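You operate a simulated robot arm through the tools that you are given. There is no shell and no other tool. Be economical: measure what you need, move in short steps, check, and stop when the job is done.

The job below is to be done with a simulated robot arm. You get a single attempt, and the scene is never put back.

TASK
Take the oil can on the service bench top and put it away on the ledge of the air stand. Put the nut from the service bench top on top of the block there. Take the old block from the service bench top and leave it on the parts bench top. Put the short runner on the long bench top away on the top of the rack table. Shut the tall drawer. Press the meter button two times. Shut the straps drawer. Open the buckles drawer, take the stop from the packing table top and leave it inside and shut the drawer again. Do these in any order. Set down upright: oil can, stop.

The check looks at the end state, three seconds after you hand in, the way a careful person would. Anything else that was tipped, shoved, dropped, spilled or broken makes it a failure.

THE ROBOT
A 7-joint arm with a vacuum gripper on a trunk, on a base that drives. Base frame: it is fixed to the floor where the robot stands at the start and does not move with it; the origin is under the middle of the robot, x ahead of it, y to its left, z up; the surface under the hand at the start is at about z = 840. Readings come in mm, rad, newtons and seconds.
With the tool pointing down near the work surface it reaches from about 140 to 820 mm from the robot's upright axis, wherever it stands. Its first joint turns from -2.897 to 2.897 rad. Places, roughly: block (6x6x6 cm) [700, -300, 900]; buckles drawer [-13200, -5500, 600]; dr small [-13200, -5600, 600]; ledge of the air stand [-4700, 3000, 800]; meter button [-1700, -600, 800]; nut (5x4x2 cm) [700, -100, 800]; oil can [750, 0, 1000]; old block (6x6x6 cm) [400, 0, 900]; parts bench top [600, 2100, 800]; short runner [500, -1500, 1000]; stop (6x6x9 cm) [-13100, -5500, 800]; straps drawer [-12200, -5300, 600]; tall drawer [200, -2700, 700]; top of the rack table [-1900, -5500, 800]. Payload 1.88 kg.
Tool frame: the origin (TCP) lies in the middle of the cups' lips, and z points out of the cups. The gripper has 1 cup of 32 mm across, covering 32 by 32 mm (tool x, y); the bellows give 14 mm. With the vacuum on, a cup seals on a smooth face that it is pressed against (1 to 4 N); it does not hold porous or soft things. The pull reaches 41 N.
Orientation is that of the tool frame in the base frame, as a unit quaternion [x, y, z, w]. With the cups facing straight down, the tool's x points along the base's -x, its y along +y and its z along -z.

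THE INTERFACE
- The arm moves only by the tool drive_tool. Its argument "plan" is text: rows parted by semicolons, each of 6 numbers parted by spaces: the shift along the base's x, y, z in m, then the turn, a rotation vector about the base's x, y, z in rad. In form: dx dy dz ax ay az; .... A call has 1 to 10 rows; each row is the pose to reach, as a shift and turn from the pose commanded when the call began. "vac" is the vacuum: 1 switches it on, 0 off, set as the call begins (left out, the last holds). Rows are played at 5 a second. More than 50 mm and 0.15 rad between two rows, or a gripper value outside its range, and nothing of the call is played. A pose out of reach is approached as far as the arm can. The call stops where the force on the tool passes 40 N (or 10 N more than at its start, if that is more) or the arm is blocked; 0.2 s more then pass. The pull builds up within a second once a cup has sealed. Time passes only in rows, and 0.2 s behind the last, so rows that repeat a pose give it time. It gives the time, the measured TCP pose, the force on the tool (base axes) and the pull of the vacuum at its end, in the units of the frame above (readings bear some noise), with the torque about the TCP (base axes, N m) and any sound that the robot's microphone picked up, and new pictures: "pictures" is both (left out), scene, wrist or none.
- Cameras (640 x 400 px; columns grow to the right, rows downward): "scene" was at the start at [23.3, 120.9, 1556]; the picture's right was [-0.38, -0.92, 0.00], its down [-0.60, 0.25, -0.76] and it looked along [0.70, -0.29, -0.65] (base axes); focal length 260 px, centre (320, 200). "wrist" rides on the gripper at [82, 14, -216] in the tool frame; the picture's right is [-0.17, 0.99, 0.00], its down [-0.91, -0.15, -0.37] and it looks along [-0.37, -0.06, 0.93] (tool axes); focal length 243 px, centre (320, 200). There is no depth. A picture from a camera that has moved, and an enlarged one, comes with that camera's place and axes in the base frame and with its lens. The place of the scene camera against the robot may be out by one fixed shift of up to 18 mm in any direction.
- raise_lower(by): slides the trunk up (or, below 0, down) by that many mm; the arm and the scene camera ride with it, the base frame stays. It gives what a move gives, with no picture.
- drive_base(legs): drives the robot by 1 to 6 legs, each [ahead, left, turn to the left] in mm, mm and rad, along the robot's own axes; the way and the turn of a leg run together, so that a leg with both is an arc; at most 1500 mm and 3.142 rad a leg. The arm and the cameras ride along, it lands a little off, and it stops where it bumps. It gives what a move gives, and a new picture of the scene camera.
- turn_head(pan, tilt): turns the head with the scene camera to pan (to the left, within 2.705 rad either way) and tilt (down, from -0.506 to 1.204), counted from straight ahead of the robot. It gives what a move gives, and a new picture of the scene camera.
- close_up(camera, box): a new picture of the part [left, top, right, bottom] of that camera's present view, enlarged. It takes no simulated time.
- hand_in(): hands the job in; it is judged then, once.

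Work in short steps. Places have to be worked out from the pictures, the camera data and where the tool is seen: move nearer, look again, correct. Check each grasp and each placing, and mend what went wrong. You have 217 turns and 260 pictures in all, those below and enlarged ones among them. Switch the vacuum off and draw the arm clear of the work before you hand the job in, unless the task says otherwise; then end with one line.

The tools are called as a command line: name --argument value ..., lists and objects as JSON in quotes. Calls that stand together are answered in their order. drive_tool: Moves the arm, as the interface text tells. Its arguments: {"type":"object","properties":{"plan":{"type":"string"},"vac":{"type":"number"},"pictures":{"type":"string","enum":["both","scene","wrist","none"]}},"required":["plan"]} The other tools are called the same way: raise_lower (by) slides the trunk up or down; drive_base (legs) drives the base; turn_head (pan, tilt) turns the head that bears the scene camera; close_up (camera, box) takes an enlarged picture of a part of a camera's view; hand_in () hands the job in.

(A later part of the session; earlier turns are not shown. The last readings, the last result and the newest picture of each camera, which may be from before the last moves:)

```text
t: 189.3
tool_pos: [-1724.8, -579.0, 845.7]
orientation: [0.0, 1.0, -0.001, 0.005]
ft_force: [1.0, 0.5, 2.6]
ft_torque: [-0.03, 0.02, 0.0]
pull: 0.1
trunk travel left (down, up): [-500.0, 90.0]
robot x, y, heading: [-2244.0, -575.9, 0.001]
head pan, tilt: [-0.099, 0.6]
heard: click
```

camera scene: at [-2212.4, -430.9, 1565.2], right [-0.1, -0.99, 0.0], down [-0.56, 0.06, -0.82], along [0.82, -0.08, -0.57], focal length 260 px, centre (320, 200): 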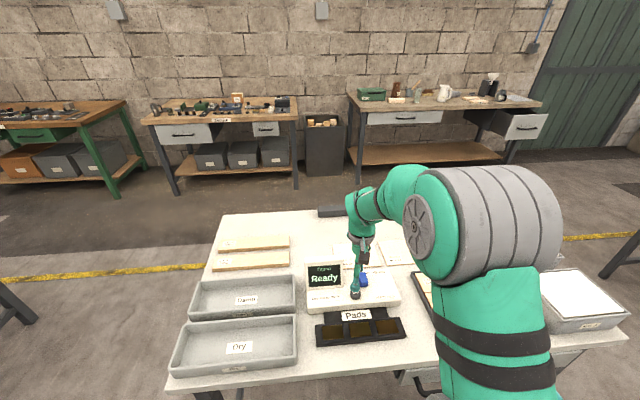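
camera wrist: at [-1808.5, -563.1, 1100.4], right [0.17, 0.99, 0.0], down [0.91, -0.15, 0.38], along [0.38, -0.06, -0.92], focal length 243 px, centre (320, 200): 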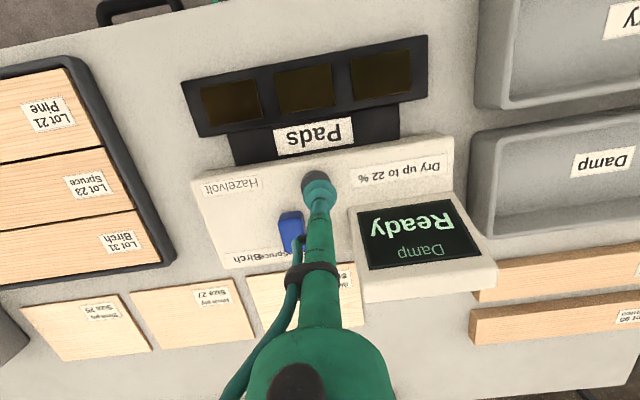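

Two clicks made. I lift off, retract, and drive round to the long bench.

drive_tool --plan "0 0 0.008 0 0 0;0 0 0.03 0 0 0;0 0 0.07 0 0 0;0 0 0.11 0 0 0;-0.02 0 0.15 0 0 0;-0.05 0 0.19 0 0 0;-0.09 0 0.21 0 0 0;-0.13 0 0.23 0 0 0;-0.17 0 0.25 0 0 0;-0.17 0 0.27 0 0 0" --pictures "scene"

drive_base --legs '[[-210, 0, 0], [0, 1120, 0], [1500, 0, 0], [620, 0, 0], [0, -1500, 0]]'

```text
t: 191.5
tool_pos: [-1894.5, -578.4, 1114.7]
orientation: [0.0, 1.0, 0.0, 0.005]
ft_force: [0.4, 0.0, 0.2]
ft_torque: [0.04, -0.05, 0.08]
pull: 0.1
trunk travel left (down, up): [-500.0, 90.0]
robot x, y, heading: [-2246.0, -577.7, -0.001]
head pan, tilt: [-0.099, 0.6]
camera scene: at [-2213.1, -430.9, 1565.2], right [-0.1, -0.99, 0.0], down [-0.56, 0.06, -0.83], along [0.82, -0.08, -0.56], focal length 260 px, centre (320, 200)
```

scene: 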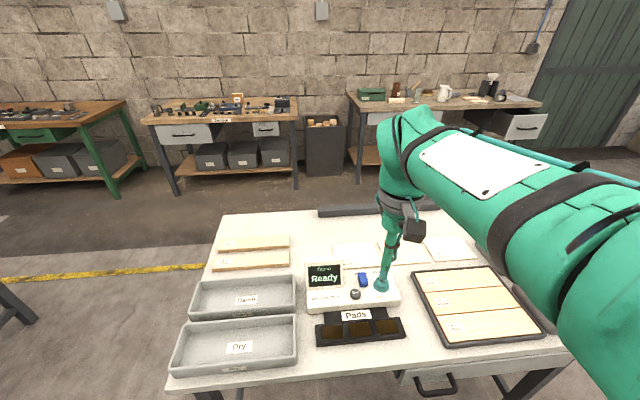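

```text
t: 215.6
tool_pos: [14.1, -966.0, 1114.0]
orientation: [-0.012, 1.0, 0.0, 0.005]
ft_force: [-0.3, 0.3, -0.1]
ft_torque: [-0.02, -0.01, 0.02]
pull: 0.0
trunk travel left (down, up): [-500.0, 90.0]
robot x, y, heading: [-336.2, -968.4, 0.028]
head pan, tilt: [-0.099, 0.6]
camera scene: at [-309.0, -826.7, 1565.2], right [-0.08, -1.0, 0.0], down [-0.56, 0.04, -0.83], along [0.82, -0.06, -0.56], focal length 260 px, centre (320, 200)
```

scene: 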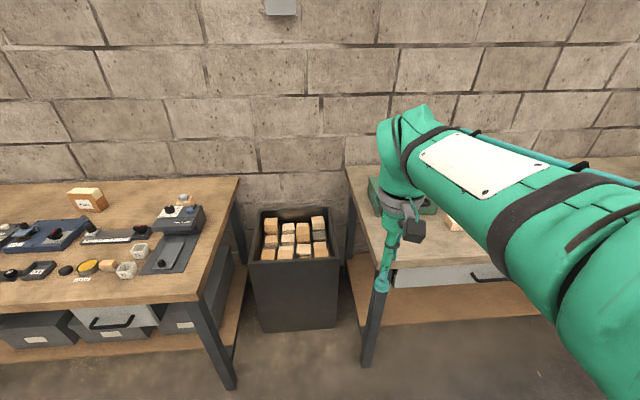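

I continue right about 600 mm and view the long bench.

drive_base --legs '[[0, -600, -0.028]]'

turn_head --pan 0.3 --tilt 0.6

```text
t: 219.0
tool_pos: [21.5, -1577.0, 1113.4]
orientation: [0.0, 1.0, -0.001, 0.004]
ft_force: [0.1, 0.0, -0.5]
ft_torque: [0.0, 0.02, 0.01]
pull: 0.0
trunk travel left (down, up): [-500.0, 90.0]
robot x, y, heading: [-329.9, -1574.2, 0.002]
head pan, tilt: [-0.099, 0.6]
camera scene: at [-297.9, -1430.5, 1565.2], right [-0.1, -1.0, 0.0], down [-0.56, 0.06, -0.83], along [0.82, -0.08, -0.56], focal length 260 px, centre (320, 200)
```

scene: 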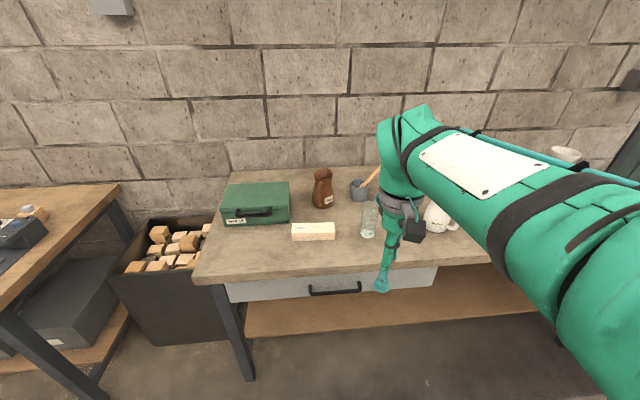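

```text
t: 219.8
tool_pos: [21.0, -1576.0, 1115.2]
orientation: [0.0, 1.0, -0.001, 0.004]
ft_force: [1.0, 0.5, -0.2]
ft_torque: [0.03, 0.02, 0.03]
pull: 0.1
trunk travel left (down, up): [-500.0, 90.0]
robot x, y, heading: [-331.7, -1576.0, 0.001]
head pan, tilt: [0.3, 0.6]
camera scene: at [-301.4, -1395.7, 1565.2], right [0.3, -0.96, 0.0], down [-0.54, -0.17, -0.83], along [0.79, 0.24, -0.56], focal length 260 px, centre (320, 200)
```

scene: 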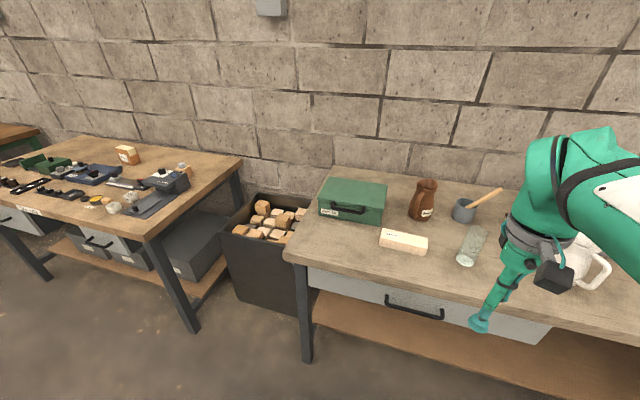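

The short runner lies around (519,-1480). I drive ahead 240 and left 90.

drive_base --legs '[[240, 90, 0]]'

close_up --camera "scene" --box '[330, 200, 490, 300]'

```text
t: 221.7
tool_pos: [260.6, -1489.5, 1114.5]
orientation: [0.001, 1.0, -0.001, 0.005]
ft_force: [1.0, 0.3, 0.4]
ft_torque: [0.0, -0.01, 0.01]
pull: 0.0
trunk travel left (down, up): [-500.0, 90.0]
robot x, y, heading: [-91.1, -1482.5, -0.005]
head pan, tilt: [0.3, 0.6]
camera scene: at [-61.0, -1306.3, 1565.2], right [0.29, -0.96, 0.0], down [-0.54, -0.17, -0.83], along [0.79, 0.24, -0.56], focal length 260 px, centre (320, 200)
```

scene: 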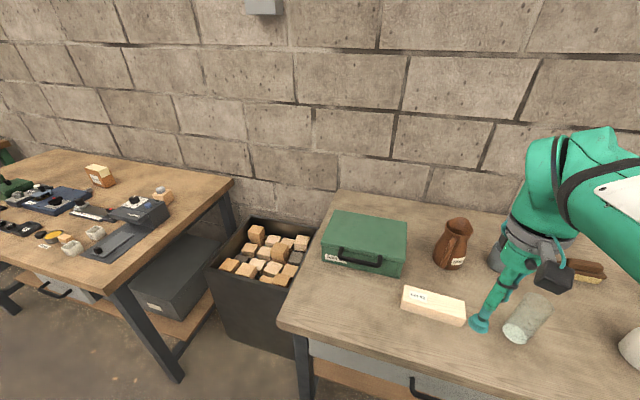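

```text
4.00 times, centred on (410, 250) of scene
camera zoom: at [-61.0, -1306.3, 1565.2], right [0.29, -0.96, 0.0], down [-0.54, -0.17, -0.83], along [0.79, 0.24, -0.56], focal length 1039 px, centre (-40, 0)
```

zoom: 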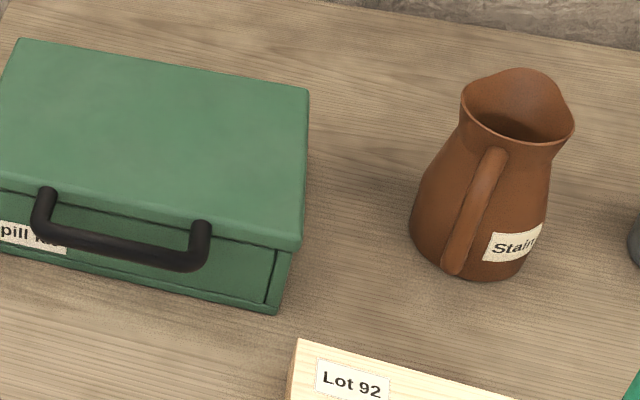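

I move over the runner for a wrist look.

drive_tool --plan "0.045 0 0 0 0 0;0.09 0 0 0 0 0;0.135 0 0 0 0 0;0.18 0 0 0 0 0;0.225 0 -0.02 0 0 0;0.255 0 -0.05 0 0 0;0.255 0 -0.05 0 0 0" --pictures "wrist"

close_up --camera "wrist" --box '[220, 120, 420, 245]'

```text
t: 223.3
tool_pos: [514.8, -1487.5, 1066.1]
orientation: [0.0, 1.0, 0.0, 0.004]
ft_force: [-0.4, 0.4, 0.1]
ft_torque: [-0.01, 0.03, 0.01]
pull: 0.1
trunk travel left (down, up): [-500.0, 90.0]
robot x, y, heading: [-91.8, -1485.6, -0.007]
head pan, tilt: [0.3, 0.6]
camera wrist: at [431.0, -1472.3, 1281.2], right [0.17, 0.99, 0.0], down [0.91, -0.15, 0.38], along [0.38, -0.06, -0.92], focal length 243 px, centre (320, 200)
```

wrist: 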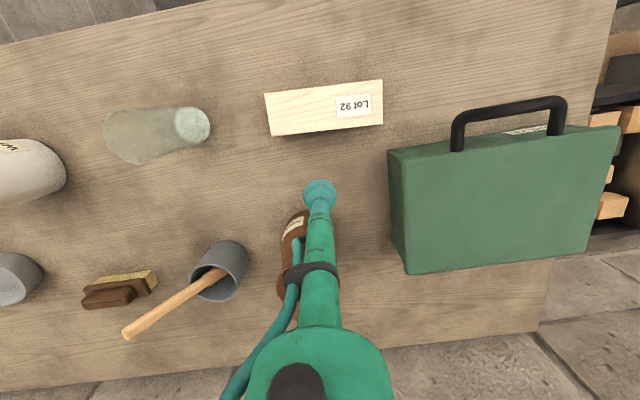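

```text
3.20 times, centred on (320, 182) of wrist
camera zoom: at [431.0, -1472.3, 1281.2], right [0.17, 0.99, 0.0], down [0.91, -0.15, 0.38], along [0.38, -0.06, -0.92], focal length 776 px, centre (320, 256)
```

zoom: 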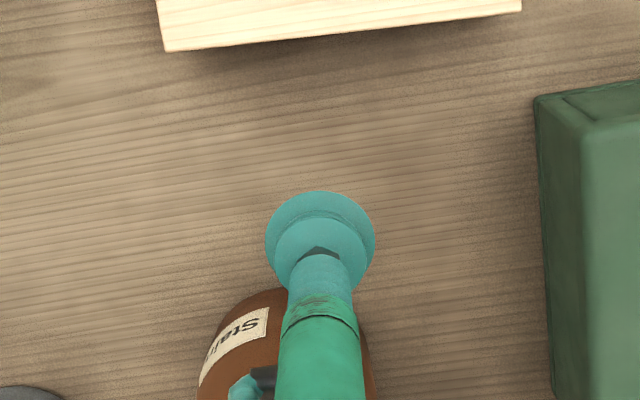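

Runner centre about (444,-1466). I move over it and lower to z≈940 for another look.

drive_tool --plan "-0.035 0.01 -0.02 0 0 0;-0.07 0.021 -0.05 0 0 0;-0.07 0.021 -0.09 0 0 0;-0.07 0.021 -0.125 0 0 0;-0.07 0.021 -0.125 0 0 0" --pictures "both"

```text
t: 224.5
tool_pos: [448.6, -1466.9, 940.7]
orientation: [0.001, 1.0, -0.001, 0.004]
ft_force: [1.1, -0.5, -0.5]
ft_torque: [-0.04, 0.01, 0.02]
pull: 0.1
trunk travel left (down, up): [-500.0, 90.0]
robot x, y, heading: [-90.8, -1484.4, 0.0]
head pan, tilt: [0.3, 0.6]
camera scene: at [-60.8, -1306.2, 1565.2], right [0.29, -0.96, 0.0], down [-0.54, -0.17, -0.82], along [0.79, 0.24, -0.57], focal length 260 px, centre (320, 200)
camera wrist: at [364.2, -1453.4, 1156.2], right [0.17, 0.99, 0.0], down [0.91, -0.15, 0.38], along [0.38, -0.06, -0.92], focal length 243 px, centre (320, 200)
```

scene: 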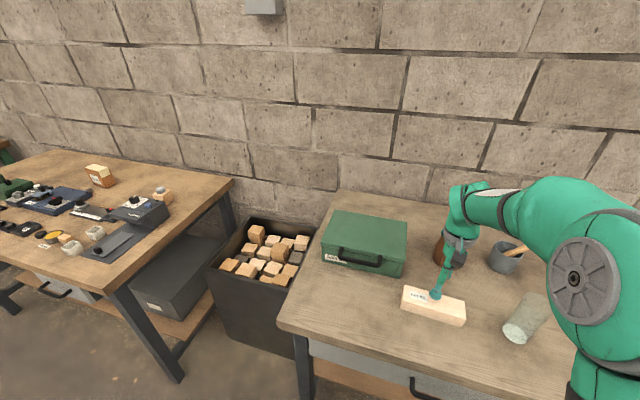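
wrist: 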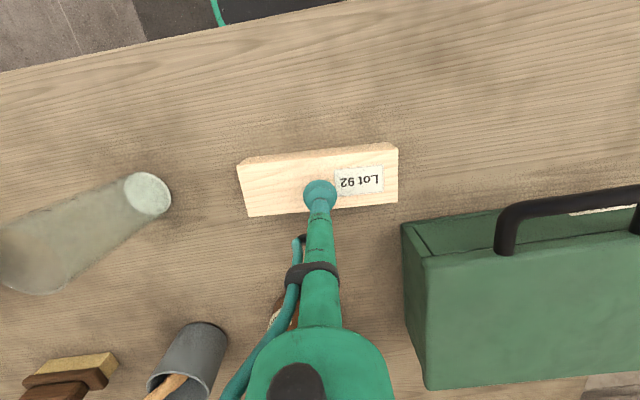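

Well centred. I lower to contact with vacuum on.

drive_tool --plan "0.002 0 -0.02 0 0 0;0.002 0 -0.035 0 0 0;0.002 0 -0.042 0 0 0;0.002 0 -0.048 0 0 0;0.002 0 -0.053 0 0 0;0.002 0 -0.053 0 0 0" --vac 1 --pictures "none"

```text
t: 225.3
tool_pos: [450.6, -1467.9, 905.8]
orientation: [0.002, 1.0, 0.0, 0.01]
ft_force: [-2.1, -0.3, 11.2]
ft_torque: [0.06, 0.07, -0.19]
pull: 40.6
trunk travel left (down, up): [-500.0, 90.0]
robot x, y, heading: [-87.8, -1485.5, -0.001]
head pan, tilt: [0.3, 0.6]
stopped in row 4: the force on the tool passed its limit at 44 N (the readings are from after the stop); the commanded pose is now the measured one
```

Sealed at z≈906. I lift and check.

drive_tool --plan "0 0 0.02 0 0 0;0 0 0.06 0 0 0;0 0 0.1 0 0 0;0 0 0.14 0 0 0;0 0 0.18 0 0 0;0 0 0.22 0 0 0;-0.04 0 0.24 0 0 0;-0.08 0 0.25 0 0 0;-0.12 0 0.25 0 0 0;-0.16 0 0.25 0 0 0" --pictures "both"

```text
t: 227.5
tool_pos: [287.8, -1466.8, 1154.4]
orientation: [0.001, 1.0, -0.001, 0.009]
ft_force: [-0.2, -0.4, -1.5]
ft_torque: [-0.02, 0.03, -0.01]
pull: 40.4
trunk travel left (down, up): [-500.0, 90.0]
robot x, y, heading: [-89.3, -1486.6, -0.002]
head pan, tilt: [0.3, 0.6]
camera scene: at [-61.2, -1306.4, 1565.2], right [0.29, -0.96, 0.0], down [-0.54, -0.17, -0.82], along [0.79, 0.24, -0.57], focal length 260 px, centre (320, 200)
camera wrist: at [203.5, -1452.5, 1369.4], right [0.17, 0.99, 0.0], down [0.91, -0.15, 0.39], along [0.39, -0.06, -0.92], focal length 243 px, centre (320, 200)
```

scene: 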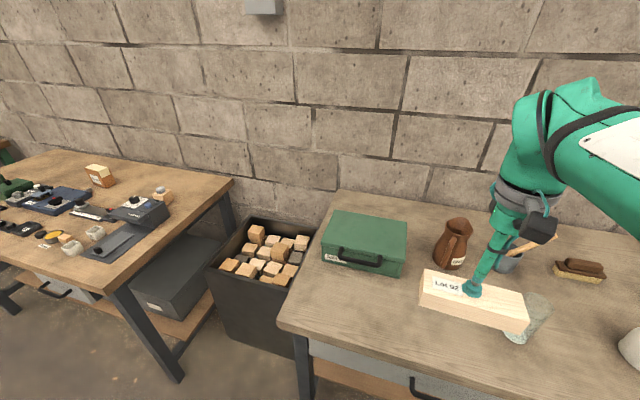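
wrist: 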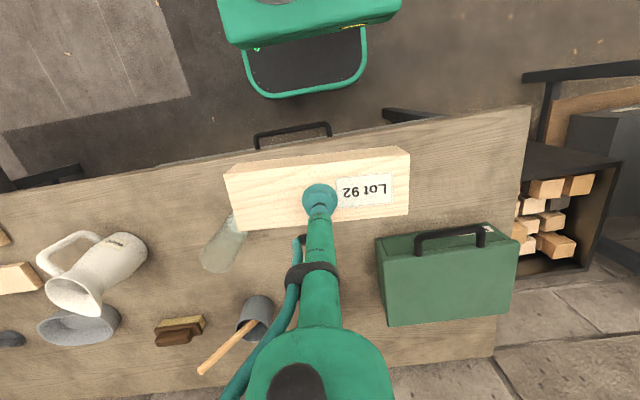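

The runner is held. I back off and look right for the way south to the rack table.

drive_base --legs '[[-350, 0, 0]]'

turn_head --pan -1.3 --tilt 0.35

turn_head --pan -2.1 --tilt 0.35

```text
t: 229.8
tool_pos: [-58.8, -1466.4, 1155.6]
orientation: [0.001, 1.0, -0.001, 0.009]
ft_force: [-0.5, 0.0, -2.2]
ft_torque: [-0.02, 0.02, 0.01]
pull: 40.9
trunk travel left (down, up): [-500.0, 90.0]
robot x, y, heading: [-435.9, -1487.0, -0.0]
head pan, tilt: [0.3, 0.6]
camera scene: at [-410.6, -1306.0, 1565.2], right [0.3, -0.96, 0.0], down [-0.54, -0.17, -0.83], along [0.79, 0.24, -0.56], focal length 260 px, centre (320, 200)
```

scene: 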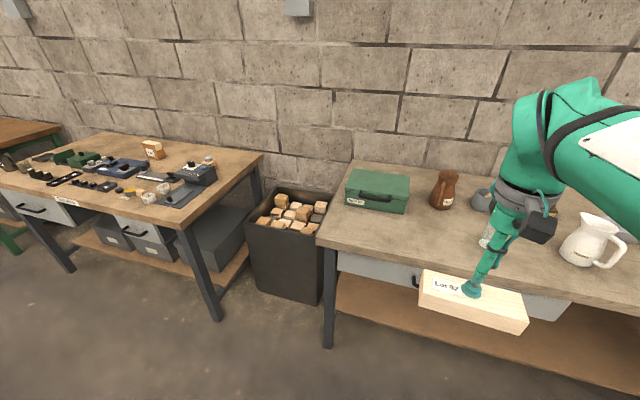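

```text
t: 231.4
tool_pos: [-59.0, -1466.4, 1155.6]
orientation: [0.001, 1.0, -0.001, 0.009]
ft_force: [-0.1, 0.0, -1.8]
ft_torque: [0.01, -0.01, 0.03]
pull: 41.3
trunk travel left (down, up): [-500.0, 90.0]
robot x, y, heading: [-440.0, -1487.3, 0.0]
head pan, tilt: [-1.3, 0.351]
camera scene: at [-470.1, -1421.9, 1588.0], right [-0.96, -0.27, 0.0], down [-0.09, 0.33, -0.94], along [0.25, -0.9, -0.34], focal length 260 px, centre (320, 200)
```

scene: 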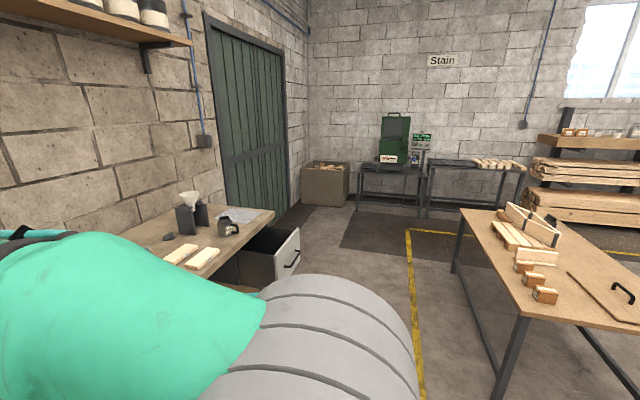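

```text
t: 232.6
tool_pos: [-59.8, -1467.2, 1155.1]
orientation: [0.001, 1.0, 0.0, 0.009]
ft_force: [0.1, -0.2, -1.6]
ft_torque: [-0.02, 0.01, -0.01]
pull: 40.8
trunk travel left (down, up): [-500.0, 90.0]
robot x, y, heading: [-442.5, -1483.2, 0.001]
head pan, tilt: [-2.1, 0.351]
camera scene: at [-541.9, -1412.5, 1588.0], right [-0.86, 0.5, 0.0], down [0.17, 0.3, -0.94], along [-0.47, -0.81, -0.34], focal length 260 px, centre (320, 200)
```

scene: 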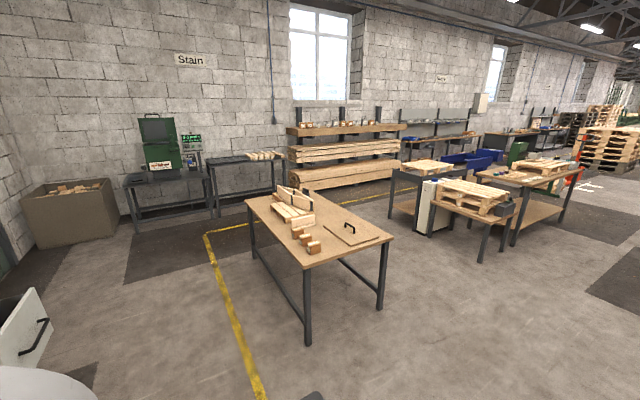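

close_up --camera "scene" --box '[110, 110, 310, 235]'

```text
3.20 times, centred on (210, 172) of scene
camera zoom: at [-541.9, -1412.5, 1588.0], right [-0.86, 0.5, 0.0], down [0.17, 0.3, -0.94], along [-0.47, -0.81, -0.34], focal length 831 px, centre (672, 288)
```

zoom: 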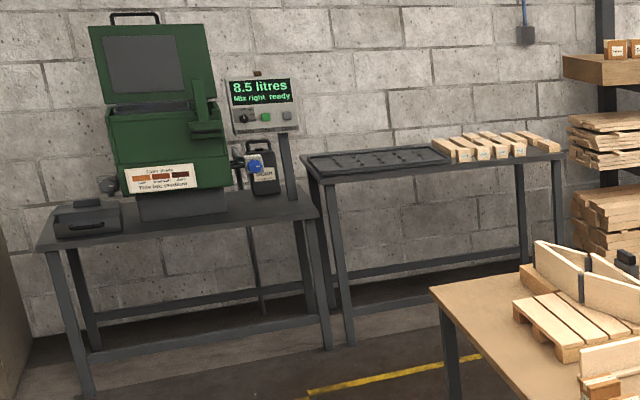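

Rack table: x≈-2140..-980, front edge y≈-5180. I turn right, drive south past the small table, then strafe right.

drive_base --legs '[[0, 0, -1.57], [1500, -60, 0], [1400, 0, 0], [0, -1100, 0]]'

turn_head --pan -0.1 --tilt 0.5

```text
refused: leg 2 is longer than a leg can be; nothing moved
```

```text
t: 234.5
tool_pos: [-59.3, -1466.4, 1154.4]
orientation: [0.001, 1.0, -0.001, 0.008]
ft_force: [1.2, 1.3, -1.6]
ft_torque: [0.03, 0.03, 0.01]
pull: 40.2
trunk travel left (down, up): [-500.0, 90.0]
robot x, y, heading: [-438.6, -1486.3, 0.005]
head pan, tilt: [-0.099, 0.499]
camera scene: at [-404.5, -1341.3, 1574.3], right [-0.1, -0.99, 0.0], down [-0.48, 0.05, -0.88], along [0.87, -0.09, -0.48], focal length 260 px, centre (320, 200)
```

scene: 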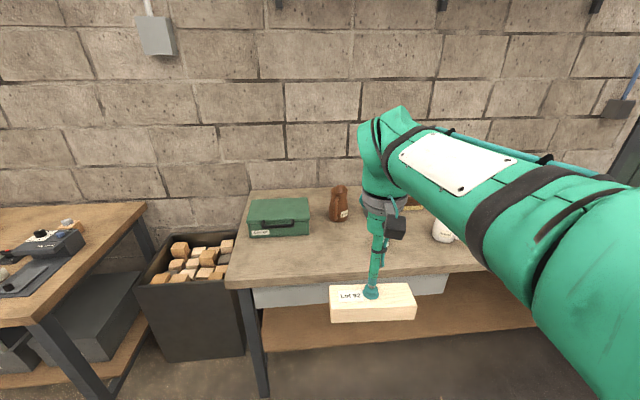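

A leg was just over 1500; I shorten it.

drive_base --legs '[[0, 0, -1.575], [1450, -60, 0], [1450, 0, 0], [0, -1100, 0]]'

```text
t: 257.4
tool_pos: [-1474.4, -4788.3, 1155.1]
orientation: [0.688, 0.725, -0.006, 0.006]
ft_force: [-0.7, 0.0, -1.9]
ft_torque: [0.0, -0.01, 0.02]
pull: 41.1
trunk travel left (down, up): [-500.0, 90.0]
robot x, y, heading: [-1515.9, -4410.9, -1.519]
head pan, tilt: [-0.099, 0.499]
camera scene: at [-1353.4, -4442.1, 1574.3], right [-1.0, 0.05, 0.0], down [0.02, 0.48, -0.88], along [-0.04, -0.88, -0.48], focal length 260 px, centre (320, 200)
```

scene: 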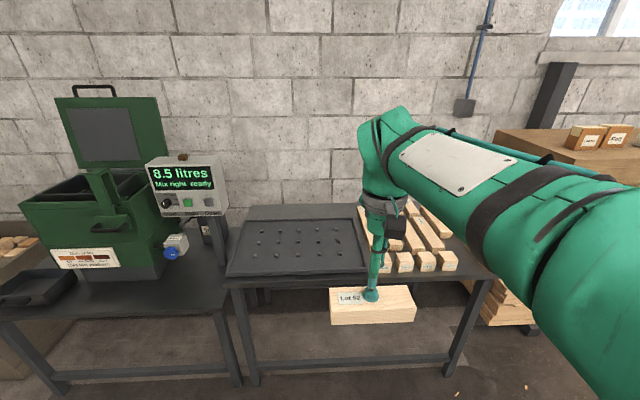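

I drive nearer, straighten and use the wrist camera to find a free spot.

drive_base --legs '[[200, -280, -0.05]]'

drive_tool --plan "0 -0.045 0 0 0 0;0 -0.09 0 0 0 0;0 -0.09 0 0 0 0" --pictures "both"

```text
t: 259.6
tool_pos: [-1770.8, -5000.3, 1154.9]
orientation: [0.708, 0.707, -0.007, 0.006]
ft_force: [-0.1, -0.3, -1.6]
ft_torque: [0.0, 0.04, -0.02]
pull: 40.5
trunk travel left (down, up): [-500.0, 90.0]
robot x, y, heading: [-1790.1, -4622.6, -1.569]
head pan, tilt: [-0.099, 0.499]
camera scene: at [-1629.3, -4661.2, 1574.3], right [-0.99, 0.1, 0.0], down [0.05, 0.48, -0.88], along [-0.09, -0.87, -0.48], focal length 260 px, centre (320, 200)
```

scene: 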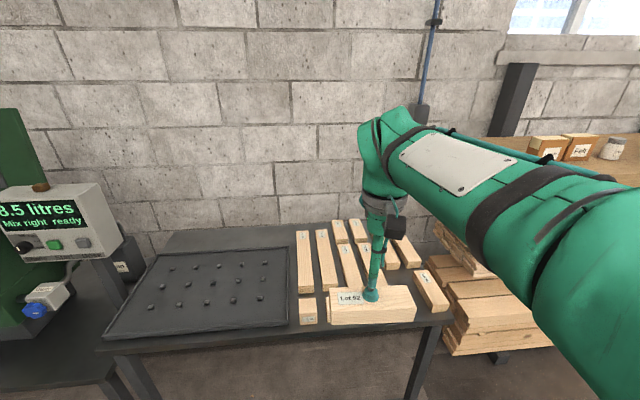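

```text
t: 260.4
tool_pos: [-1770.7, -5093.5, 1154.6]
orientation: [0.707, 0.707, -0.007, 0.005]
ft_force: [-0.2, 0.2, -1.9]
ft_torque: [0.0, 0.02, 0.01]
pull: 41.0
trunk travel left (down, up): [-500.0, 90.0]
robot x, y, heading: [-1792.1, -4622.5, -1.57]
head pan, tilt: [-0.099, 0.499]
camera scene: at [-1629.3, -4661.5, 1574.3], right [-0.99, 0.1, 0.0], down [0.05, 0.48, -0.88], along [-0.09, -0.87, -0.48], focal length 260 px, centre (320, 200)
camera wrist: at [-1756.9, -5006.8, 1368.9], right [0.99, -0.17, 0.0], down [-0.15, -0.91, 0.39], along [-0.06, -0.39, -0.92], focal length 243 px, centre (320, 200)
```

scene: 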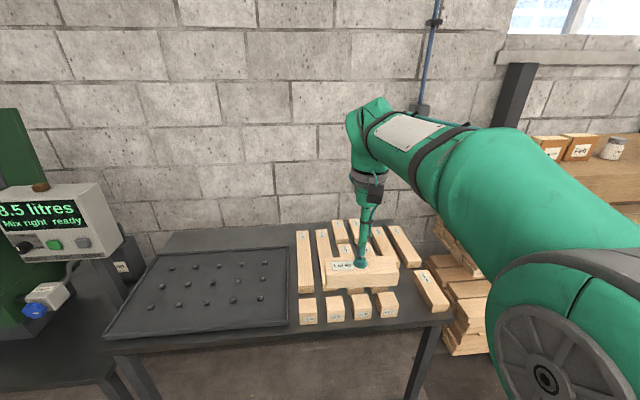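
wrist: 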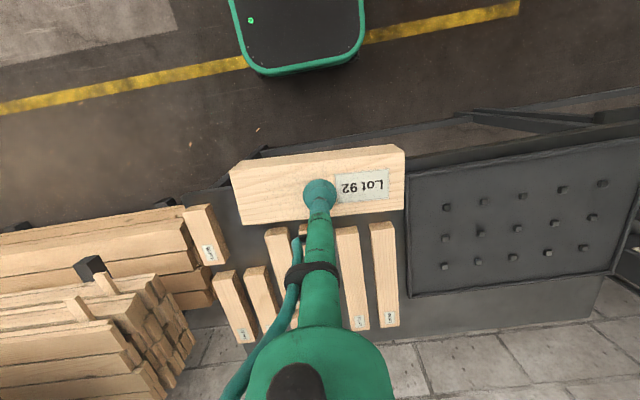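

I move the runner aside over the tray to see the whole table top.

drive_tool --plan "0.04 0.01 0 0 0 0;0.08 0.02 0 0 0 0;0.12 0.03 0 0 0 0;0.16 0.04 0 0 0 0;0.2 0.04 0 0 0 0;0.24 0.04 0 0 0 0;0.28 0.04 0 0 0 0;0.3 0.02 0 0 0 0" --pictures "both"

```text
t: 262.2
tool_pos: [-1469.4, -5070.9, 1155.9]
orientation: [0.707, 0.707, -0.007, 0.006]
ft_force: [-0.4, 0.3, -2.1]
ft_torque: [0.0, 0.02, 0.0]
pull: 40.5
trunk travel left (down, up): [-500.0, 90.0]
robot x, y, heading: [-1790.0, -4618.9, -1.571]
head pan, tilt: [-0.099, 0.499]
camera scene: at [-1629.0, -4661.1, 1574.2], right [-1.0, 0.1, 0.0], down [0.05, 0.48, -0.88], along [-0.09, -0.87, -0.48], focal length 260 px, centre (320, 200)
camera wrist: at [-1454.6, -4985.1, 1370.7], right [0.99, -0.17, 0.0], down [-0.15, -0.91, 0.39], along [-0.06, -0.39, -0.92], focal length 243 px, centre (320, 200)
```

scene: 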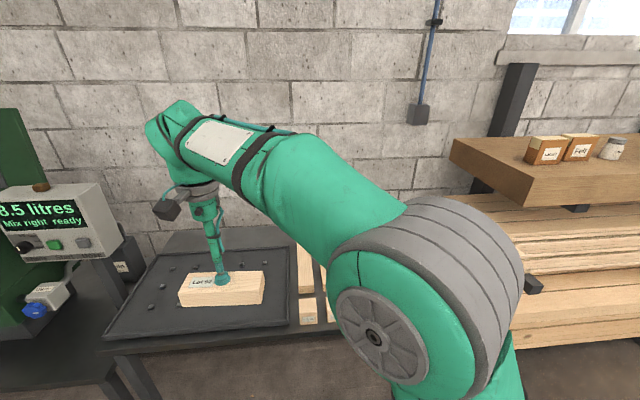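
wrist: 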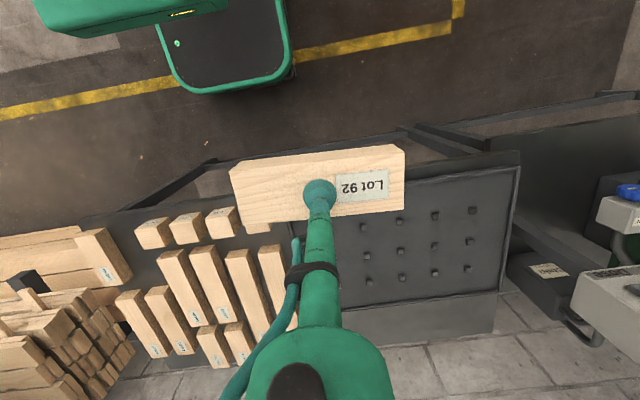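

The best free place is the strip behind the tray (y≈-5615..-5745, x≈-1590..-1150). I recentre the tool and bring the base left and closer.

drive_tool --plan "-0.045 0.0 0 0 0 0;-0.09 0 0 0 0 0;-0.135 0.01 0 0 0 0;-0.18 0.02 0 0 0 0;-0.225 0.03 0 0 0 0;-0.27 0.04 0 0 0 0;-0.3 0.05 0 0 0 0;-0.31 0.07 0 0 0 0" --pictures "none"

drive_base --legs '[[0, 345, 0], [200, 0, 0]]'

```text
t: 264.0
tool_pos: [-1781.3, -4999.5, 1154.0]
orientation: [0.707, 0.707, -0.007, 0.006]
ft_force: [0.0, 0.3, -2.1]
ft_torque: [0.03, -0.01, -0.02]
pull: 40.5
trunk travel left (down, up): [-500.0, 90.0]
robot x, y, heading: [-1785.9, -4623.3, -1.572]
head pan, tilt: [-0.099, 0.499]
```

```text
t: 267.5
tool_pos: [-1441.5, -5200.9, 1154.2]
orientation: [0.708, 0.706, -0.006, 0.005]
ft_force: [-0.4, -0.1, -1.5]
ft_torque: [-0.02, -0.01, -0.01]
pull: 40.9
trunk travel left (down, up): [-500.0, 90.0]
robot x, y, heading: [-1446.4, -4823.3, -1.578]
head pan, tilt: [-0.099, 0.499]
camera scene: at [-1288.8, -4863.6, 1574.3], right [-0.99, 0.1, 0.0], down [0.05, 0.48, -0.88], along [-0.09, -0.87, -0.48], focal length 260 px, centre (320, 200)
```

scene: 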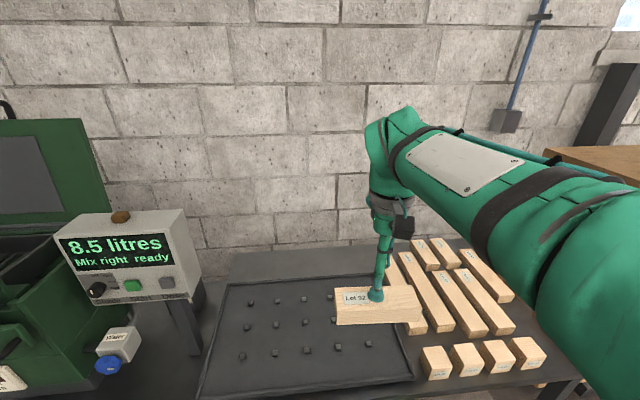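

I go 95 mm ahead gently, to get the strip within reach.

drive_base --legs '[[95, 0, 0.007]]'

drive_tool --plan "0 -0.04 0 0 0 0;0 -0.08 0 0 0 0;0 -0.12 0 0 0 0;0 -0.16 0 0 0 0;0 -0.2 0 0 0 0;0 -0.24 0 0 0 0;0 -0.28 0 0 0 0;0 -0.32 0 0 0 0;0 -0.36 0 0 0 0;0 -0.36 0 0 0 0" --pictures "both"

```text
t: 268.6
tool_pos: [-1437.8, -5298.7, 1154.8]
orientation: [0.706, 0.709, -0.006, 0.005]
ft_force: [-0.9, -0.4, -2.1]
ft_torque: [0.03, -0.01, -0.02]
pull: 41.0
trunk travel left (down, up): [-500.0, 90.0]
robot x, y, heading: [-1449.7, -4922.6, -1.564]
head pan, tilt: [-0.099, 0.499]
camera scene: at [-1288.6, -4959.1, 1574.3], right [-1.0, 0.1, 0.0], down [0.05, 0.48, -0.88], along [-0.08, -0.87, -0.48], focal length 260 px, centre (320, 200)
```

scene: 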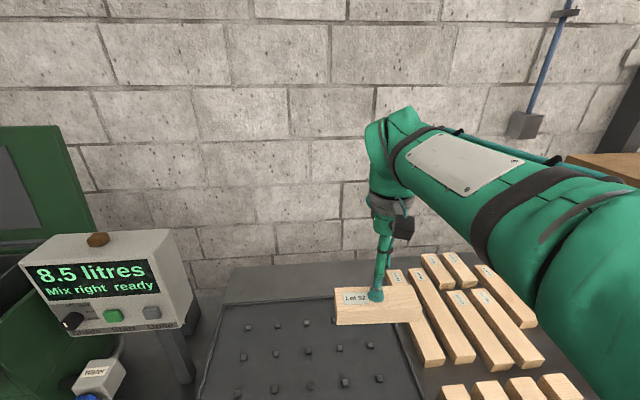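

```text
t: 270.8
tool_pos: [-1439.0, -5661.9, 1150.0]
orientation: [0.706, 0.708, -0.004, 0.003]
ft_force: [-0.5, -0.4, -1.8]
ft_torque: [0.19, 0.02, 0.02]
pull: 40.4
trunk travel left (down, up): [-500.0, 90.0]
robot x, y, heading: [-1448.1, -4918.8, -1.566]
head pan, tilt: [-0.099, 0.499]
camera scene: at [-1288.6, -4964.3, 1573.9], right [-1.0, 0.1, 0.0], down [0.05, 0.48, -0.88], along [-0.08, -0.87, -0.48], focal length 260 px, centre (320, 200)
camera wrist: at [-1424.4, -5576.3, 1364.7], right [0.99, -0.16, 0.0], down [-0.15, -0.91, 0.39], along [-0.06, -0.38, -0.92], focal length 243 px, centre (320, 200)
```

scene: 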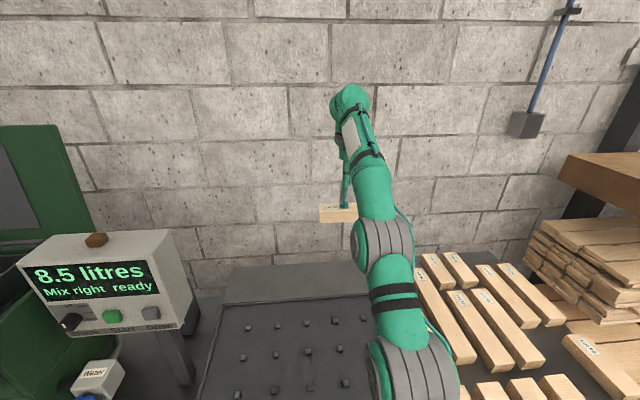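
wrist: 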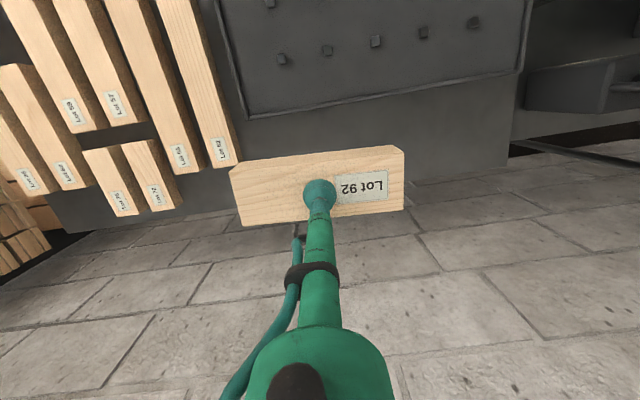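

The strip runs y≈-5590 to -5810. I set the runner at y≈-5680 and lower it.

drive_tool --plan "0 0 -0.045 0 0 0;0 -0.005 -0.09 0 0 0;0 -0.012 -0.135 0 0 0;0 -0.018 -0.18 0 0 0;0 -0.018 -0.215 0 0 0;0 -0.018 -0.235 0 0 0;0 -0.018 -0.235 0 0 0" --pictures "wrist"

```text
t: 272.4
tool_pos: [-1438.6, -5674.9, 919.9]
orientation: [0.707, 0.707, -0.006, 0.005]
ft_force: [0.3, 0.5, -1.8]
ft_torque: [-0.03, 0.0, -0.02]
pull: 40.8
trunk travel left (down, up): [-500.0, 90.0]
robot x, y, heading: [-1447.3, -4920.3, -1.574]
head pan, tilt: [-0.099, 0.499]
camera wrist: at [-1423.6, -5589.6, 1133.5], right [0.99, -0.16, 0.0], down [-0.15, -0.91, 0.39], along [-0.06, -0.38, -0.92], focal length 243 px, centre (320, 200)
```

wrist: 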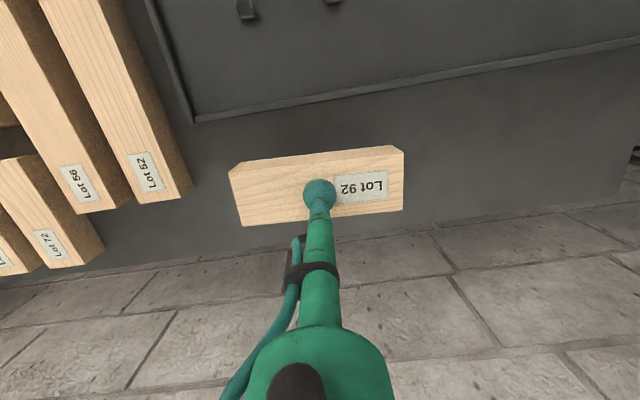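

Good clearance all round. I lower slowly to contact.

drive_tool --plan "0 0 -0.01 0 0 0;0 0 -0.02 0 0 0;0 0 -0.028 0 0 0;0 0 -0.034 0 0 0;0 0 -0.04 0 0 0;0 0 -0.044 0 0 0" --pictures "none"

```text
t: 273.8
tool_pos: [-1438.5, -5674.1, 875.6]
orientation: [0.706, 0.709, -0.007, 0.005]
ft_force: [0.3, -0.9, -1.3]
ft_torque: [0.04, 0.0, 0.02]
pull: 41.2
trunk travel left (down, up): [-500.0, 90.0]
robot x, y, heading: [-1450.6, -4918.7, -1.565]
head pan, tilt: [-0.099, 0.499]
```

drive_tool --plan "0 0 -0.004 0 0 0;0 0 -0.008 0 0 0;0 0 -0.012 0 0 0;0 0 -0.016 0 0 0;0 0 -0.020 0 0 0" --pictures "none"

```text
t: 275.0
tool_pos: [-1440.1, -5675.2, 855.5]
orientation: [0.706, 0.708, -0.007, 0.005]
ft_force: [-0.6, 0.4, -1.6]
ft_torque: [0.01, 0.02, -0.03]
pull: 40.6
trunk travel left (down, up): [-500.0, 90.0]
robot x, y, heading: [-1447.4, -4916.5, -1.568]
head pan, tilt: [-0.099, 0.499]
```

drive_tool --plan "0 0 -0.004 0 0 0;0 0 -0.008 0 0 0;0 0 -0.012 0 0 0;0 0 -0.016 0 0 0;0 0 -0.020 0 0 0" --pictures "wrist"

```text
t: 276.2
tool_pos: [-1438.7, -5676.4, 839.4]
orientation: [0.707, 0.708, -0.008, 0.007]
ft_force: [0.0, 6.6, 17.0]
ft_torque: [0.17, -0.05, -0.07]
pull: 40.6
trunk travel left (down, up): [-500.0, 90.0]
robot x, y, heading: [-1449.3, -4918.6, -1.566]
head pan, tilt: [-0.099, 0.499]
camera wrist: at [-1424.1, -5589.2, 1053.9], right [0.99, -0.16, 0.0], down [-0.15, -0.91, 0.39], along [-0.06, -0.39, -0.92], focal length 243 px, centre (320, 200)
```

wrist: 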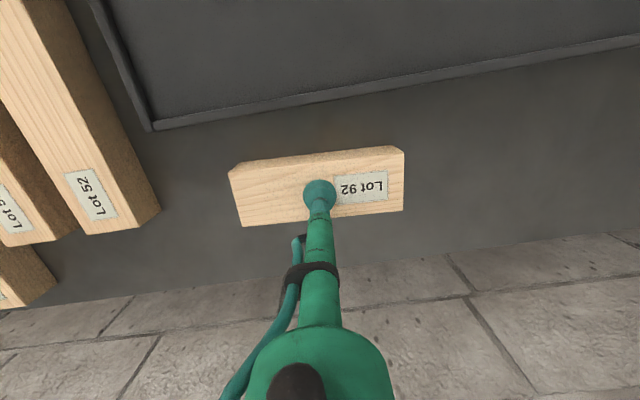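

Contact. I release and rise.

drive_tool --plan "0 0 0.002 0 0 0;0 0 0.002 0 0 0;0 0 0.002 0 0 0;0 0 0.008 0 0 0;0 0 0.03 0 0 0;0 0.005 0.075 0 0 0;0 0.01 0.12 0 0 0;0 0.015 0.165 0 0 0;0 0.03 0.21 0 0 0;0 0.05 0.25 0 0 0" --vac 0 --pictures "wrist"

```text
t: 278.4
tool_pos: [-1437.6, -5625.9, 1084.5]
orientation: [0.706, 0.708, -0.007, 0.004]
ft_force: [0.5, -0.6, 0.7]
ft_torque: [0.0, -0.04, -0.02]
pull: 0.0
trunk travel left (down, up): [-500.0, 90.0]
robot x, y, heading: [-1452.7, -4921.3, -1.57]
head pan, tilt: [-0.099, 0.499]
camera wrist: at [-1424.2, -5540.1, 1300.1], right [0.99, -0.16, 0.0], down [-0.15, -0.91, 0.39], along [-0.06, -0.38, -0.92], focal length 243 px, centre (320, 200)
```

wrist: 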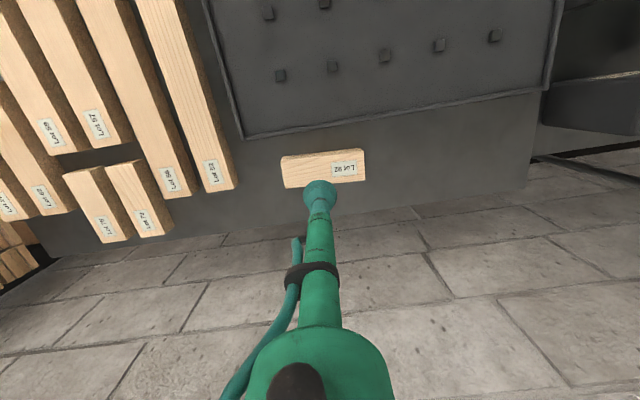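

Runner placed flat. I retract and drive to the tall drawer.

drive_tool --plan "0 0.04 0.02 0 0 0;0 0.08 0.04 0 0 0;0 0.12 0.06 0 0 0;0 0.16 0.07 0 0 0;0 0.2 0.07 0 0 0;0 0.24 0.07 0 0 0;0 0.28 0.07 0 0 0;0 0.32 0.07 0 0 0" --pictures "none"

drive_base --legs '[[-520, 0, 0], [0, 900, 0], [-1450, 0, 0], [-240, 0, 0], [0, 0, 1.57]]'

```text
t: 280.2
tool_pos: [-1439.3, -5305.6, 1157.1]
orientation: [0.706, 0.708, -0.007, 0.005]
ft_force: [0.1, 0.4, 0.3]
ft_torque: [0.01, 0.03, -0.02]
pull: 0.1
trunk travel left (down, up): [-500.0, 90.0]
robot x, y, heading: [-1450.7, -4921.7, -1.568]
head pan, tilt: [-0.099, 0.499]
```

```text
t: 299.6
tool_pos: [-167.7, -2684.5, 1157.5]
orientation: [0.001, 1.0, -0.001, 0.008]
ft_force: [0.0, 0.5, -0.3]
ft_torque: [0.03, 0.0, 0.0]
pull: 0.0
trunk travel left (down, up): [-500.0, 90.0]
robot x, y, heading: [-558.1, -2694.1, -0.003]
head pan, tilt: [-0.099, 0.499]
camera scene: at [-520.7, -2549.7, 1574.3], right [-0.1, -0.99, 0.0], down [-0.48, 0.05, -0.88], along [0.87, -0.09, -0.48], focal length 260 px, centre (320, 200)
```

scene: 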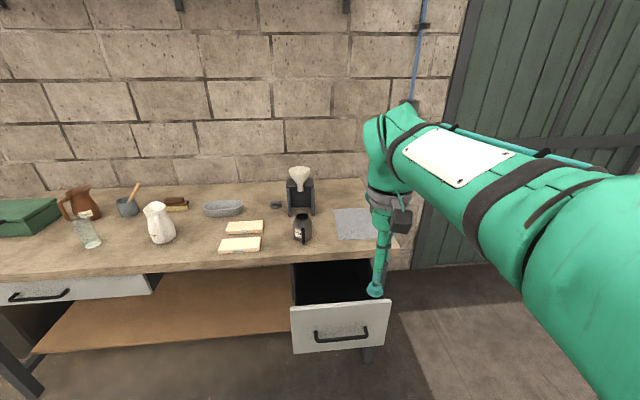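

The tall drawer's face is at x≈105, y≈-2690, z≈530–800, with its handle mid-height. I turn the tool to face ahead so as to push the face above the handle.

drive_tool --plan "0.02 0 0 0 -0.145 0;0.04 0 0 0 -0.29 0;0.06 0 0 0 -0.435 0;0.08 0 0 0 -0.58 0;0.1 0 0 0 -0.725 0;0.12 0 0 0 -0.87 0;0.14 0 0 0 -1.015 0;0.16 0 0 0 -1.16 0;0.18 0 0 0 -1.305 0;0.2 0 0 0 -1.45 0" --pictures "none"

drive_tool --plan "0.01 0 0 0 -0.1 0;0.01 0 0 0 -0.12 0;0.01 0 0 0 -0.12 0" --pictures "scene"

```text
t: 301.2
tool_pos: [-16.0, -2691.3, 1085.5]
orientation: [0.005, 0.904, -0.006, 0.427]
ft_force: [-0.4, -0.2, -0.2]
ft_torque: [-0.01, -0.04, 0.0]
pull: 0.1
trunk travel left (down, up): [-500.0, 90.0]
robot x, y, heading: [-558.0, -2693.0, -0.004]
head pan, tilt: [-0.099, 0.499]
stopped in row 8: the arm was blocked; the commanded pose is now the measured one
```

```text
t: 302.0
tool_pos: [-4.8, -2694.4, 1016.7]
orientation: [0.009, 0.91, -0.01, 0.415]
ft_force: [-0.8, 0.1, -0.1]
ft_torque: [-0.02, -0.01, -0.01]
pull: 0.1
trunk travel left (down, up): [-500.0, 90.0]
robot x, y, heading: [-554.1, -2694.8, -0.006]
head pan, tilt: [-0.099, 0.499]
stopped in row 3: the arm was blocked; the commanded pose is now the measured one
camera scene: at [-520.7, -2549.7, 1574.9], right [-0.1, -0.99, 0.0], down [-0.48, 0.05, -0.88], along [0.87, -0.09, -0.48], focal length 260 px, centre (320, 200)
```

scene: 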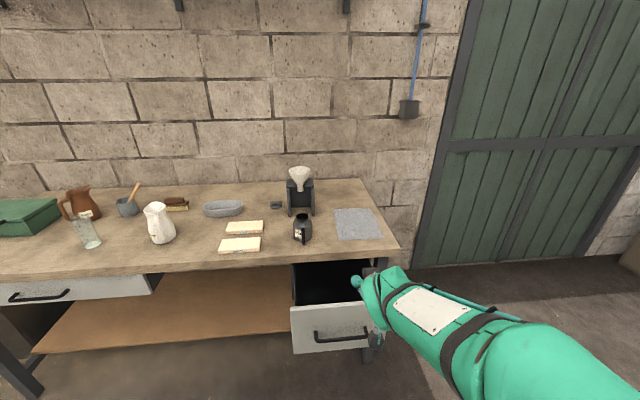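

The wrist reaches its limit with the forearm so steep; a lower trunk will help. I raise the tip a little, then lower the trunk.

drive_tool --plan "-0.02 0 0.04 0 0.1 0;-0.03 0 0.08 0 0.2 0;-0.04 0 0.12 0 0.3 0;-0.04 0 0.16 0 0.3 0;-0.04 0 0.2 0 0.3 0" --pictures "none"

raise_lower --by -350

```text
t: 303.2
tool_pos: [-47.5, -2695.1, 1216.5]
orientation: [0.004, 0.961, -0.008, 0.276]
ft_force: [-0.1, 0.5, 0.9]
ft_torque: [0.0, 0.03, 0.0]
pull: 0.1
trunk travel left (down, up): [-500.0, 90.0]
robot x, y, heading: [-555.6, -2693.1, -0.001]
head pan, tilt: [-0.099, 0.499]
```

```text
t: 306.6
tool_pos: [-47.2, -2693.2, 867.8]
orientation: [0.005, 0.961, -0.009, 0.276]
ft_force: [-0.7, 0.1, -0.2]
ft_torque: [-0.01, -0.03, 0.0]
pull: 0.0
trunk travel left (down, up): [-150.0, 440.0]
robot x, y, heading: [-554.8, -2693.7, -0.001]
head pan, tilt: [-0.099, 0.499]
```

Now I rotate the tool to horizontal.

drive_tool --plan "0.005 0 0 0 -0.13 0;0.01 0 0 0 -0.26 0;0.015 0 0 0 -0.39 0;0.02 0 0 0 -0.52 0;0.025 0 0 0 -0.65 0;0.03 0 0 0 -0.78 0;0.03 0 0 0 -0.91 0;0.03 0 0 0 -1.01 0;0.03 0 0 0 -1.01 0" --pictures "both"

```text
t: 307.7
tool_pos: [-4.8, -2699.7, 774.2]
orientation: [0.011, 0.896, -0.013, 0.444]
ft_force: [-0.6, 0.0, 0.2]
ft_torque: [-0.02, -0.03, 0.01]
pull: 0.0
trunk travel left (down, up): [-150.0, 440.0]
robot x, y, heading: [-554.5, -2696.1, -0.002]
head pan, tilt: [-0.099, 0.499]
stopped in row 5: the arm was blocked; the commanded pose is now the measured one
camera scene: at [-515.5, -2549.7, 1226.4], right [-0.1, -0.99, 0.0], down [-0.48, 0.05, -0.88], along [0.87, -0.09, -0.48], focal length 260 px, centre (320, 200)
camera wrist: at [-225.2, -2677.5, 838.2], right [0.13, 0.98, 0.12], down [0.25, -0.15, 0.96], along [0.96, -0.1, -0.27], focal length 243 px, centre (320, 200)
```

scene: 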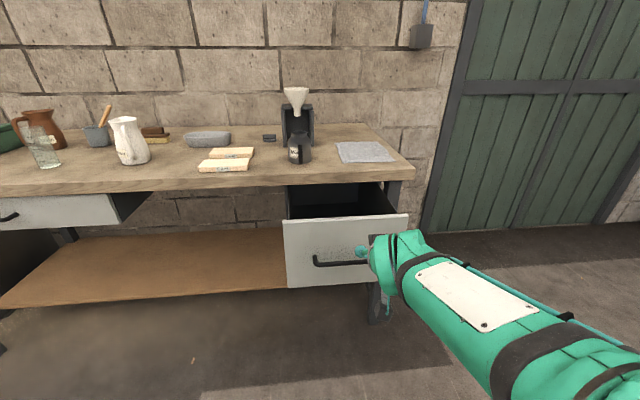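
wrist: 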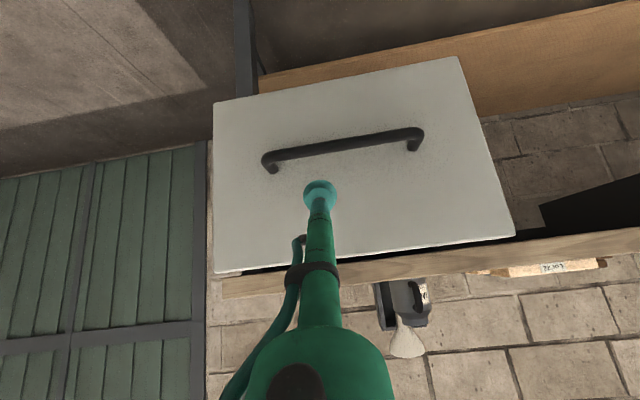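

The tool is tilted ~53° forward, which suffices: I'll push the face above the handle with the cup. First an approach to near the face at z≈755, y≈-2670.

drive_tool --plan "0.02 0.015 -0.01 0 0 0;0.05 0.03 -0.02 0 0 0;0.08 0.03 -0.02 0 0 0;0.08 0.03 -0.02 0 0 0" --pictures "both"

```text
t: 308.7
tool_pos: [70.0, -2669.6, 757.3]
orientation: [0.009, 0.894, -0.013, 0.448]
ft_force: [-0.4, 0.6, 0.4]
ft_torque: [0.01, 0.0, -0.04]
pull: 0.0
trunk travel left (down, up): [-150.0, 440.0]
robot x, y, heading: [-554.5, -2688.8, -0.004]
head pan, tilt: [-0.099, 0.499]
camera scene: at [-520.7, -2549.7, 1224.6], right [-0.1, -0.99, 0.0], down [-0.48, 0.05, -0.88], along [0.87, -0.09, -0.48], focal length 260 px, centre (320, 200)
camera wrist: at [-150.6, -2647.7, 819.7], right [0.13, 0.98, 0.12], down [0.24, -0.15, 0.96], along [0.96, -0.09, -0.26], focal length 243 px, centre (320, 200)
```

scene: 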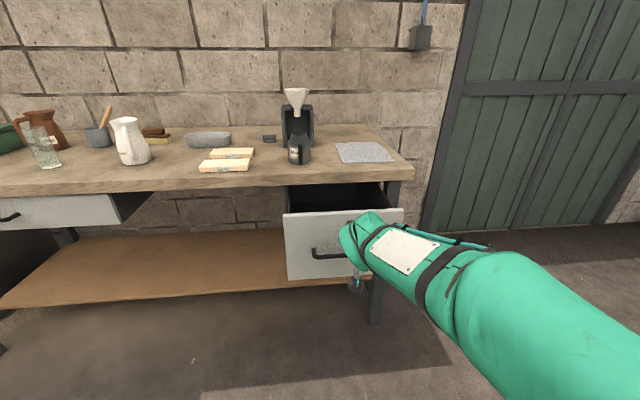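
wrist: 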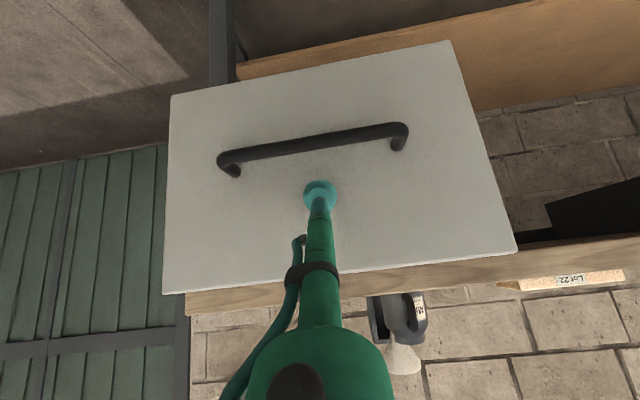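

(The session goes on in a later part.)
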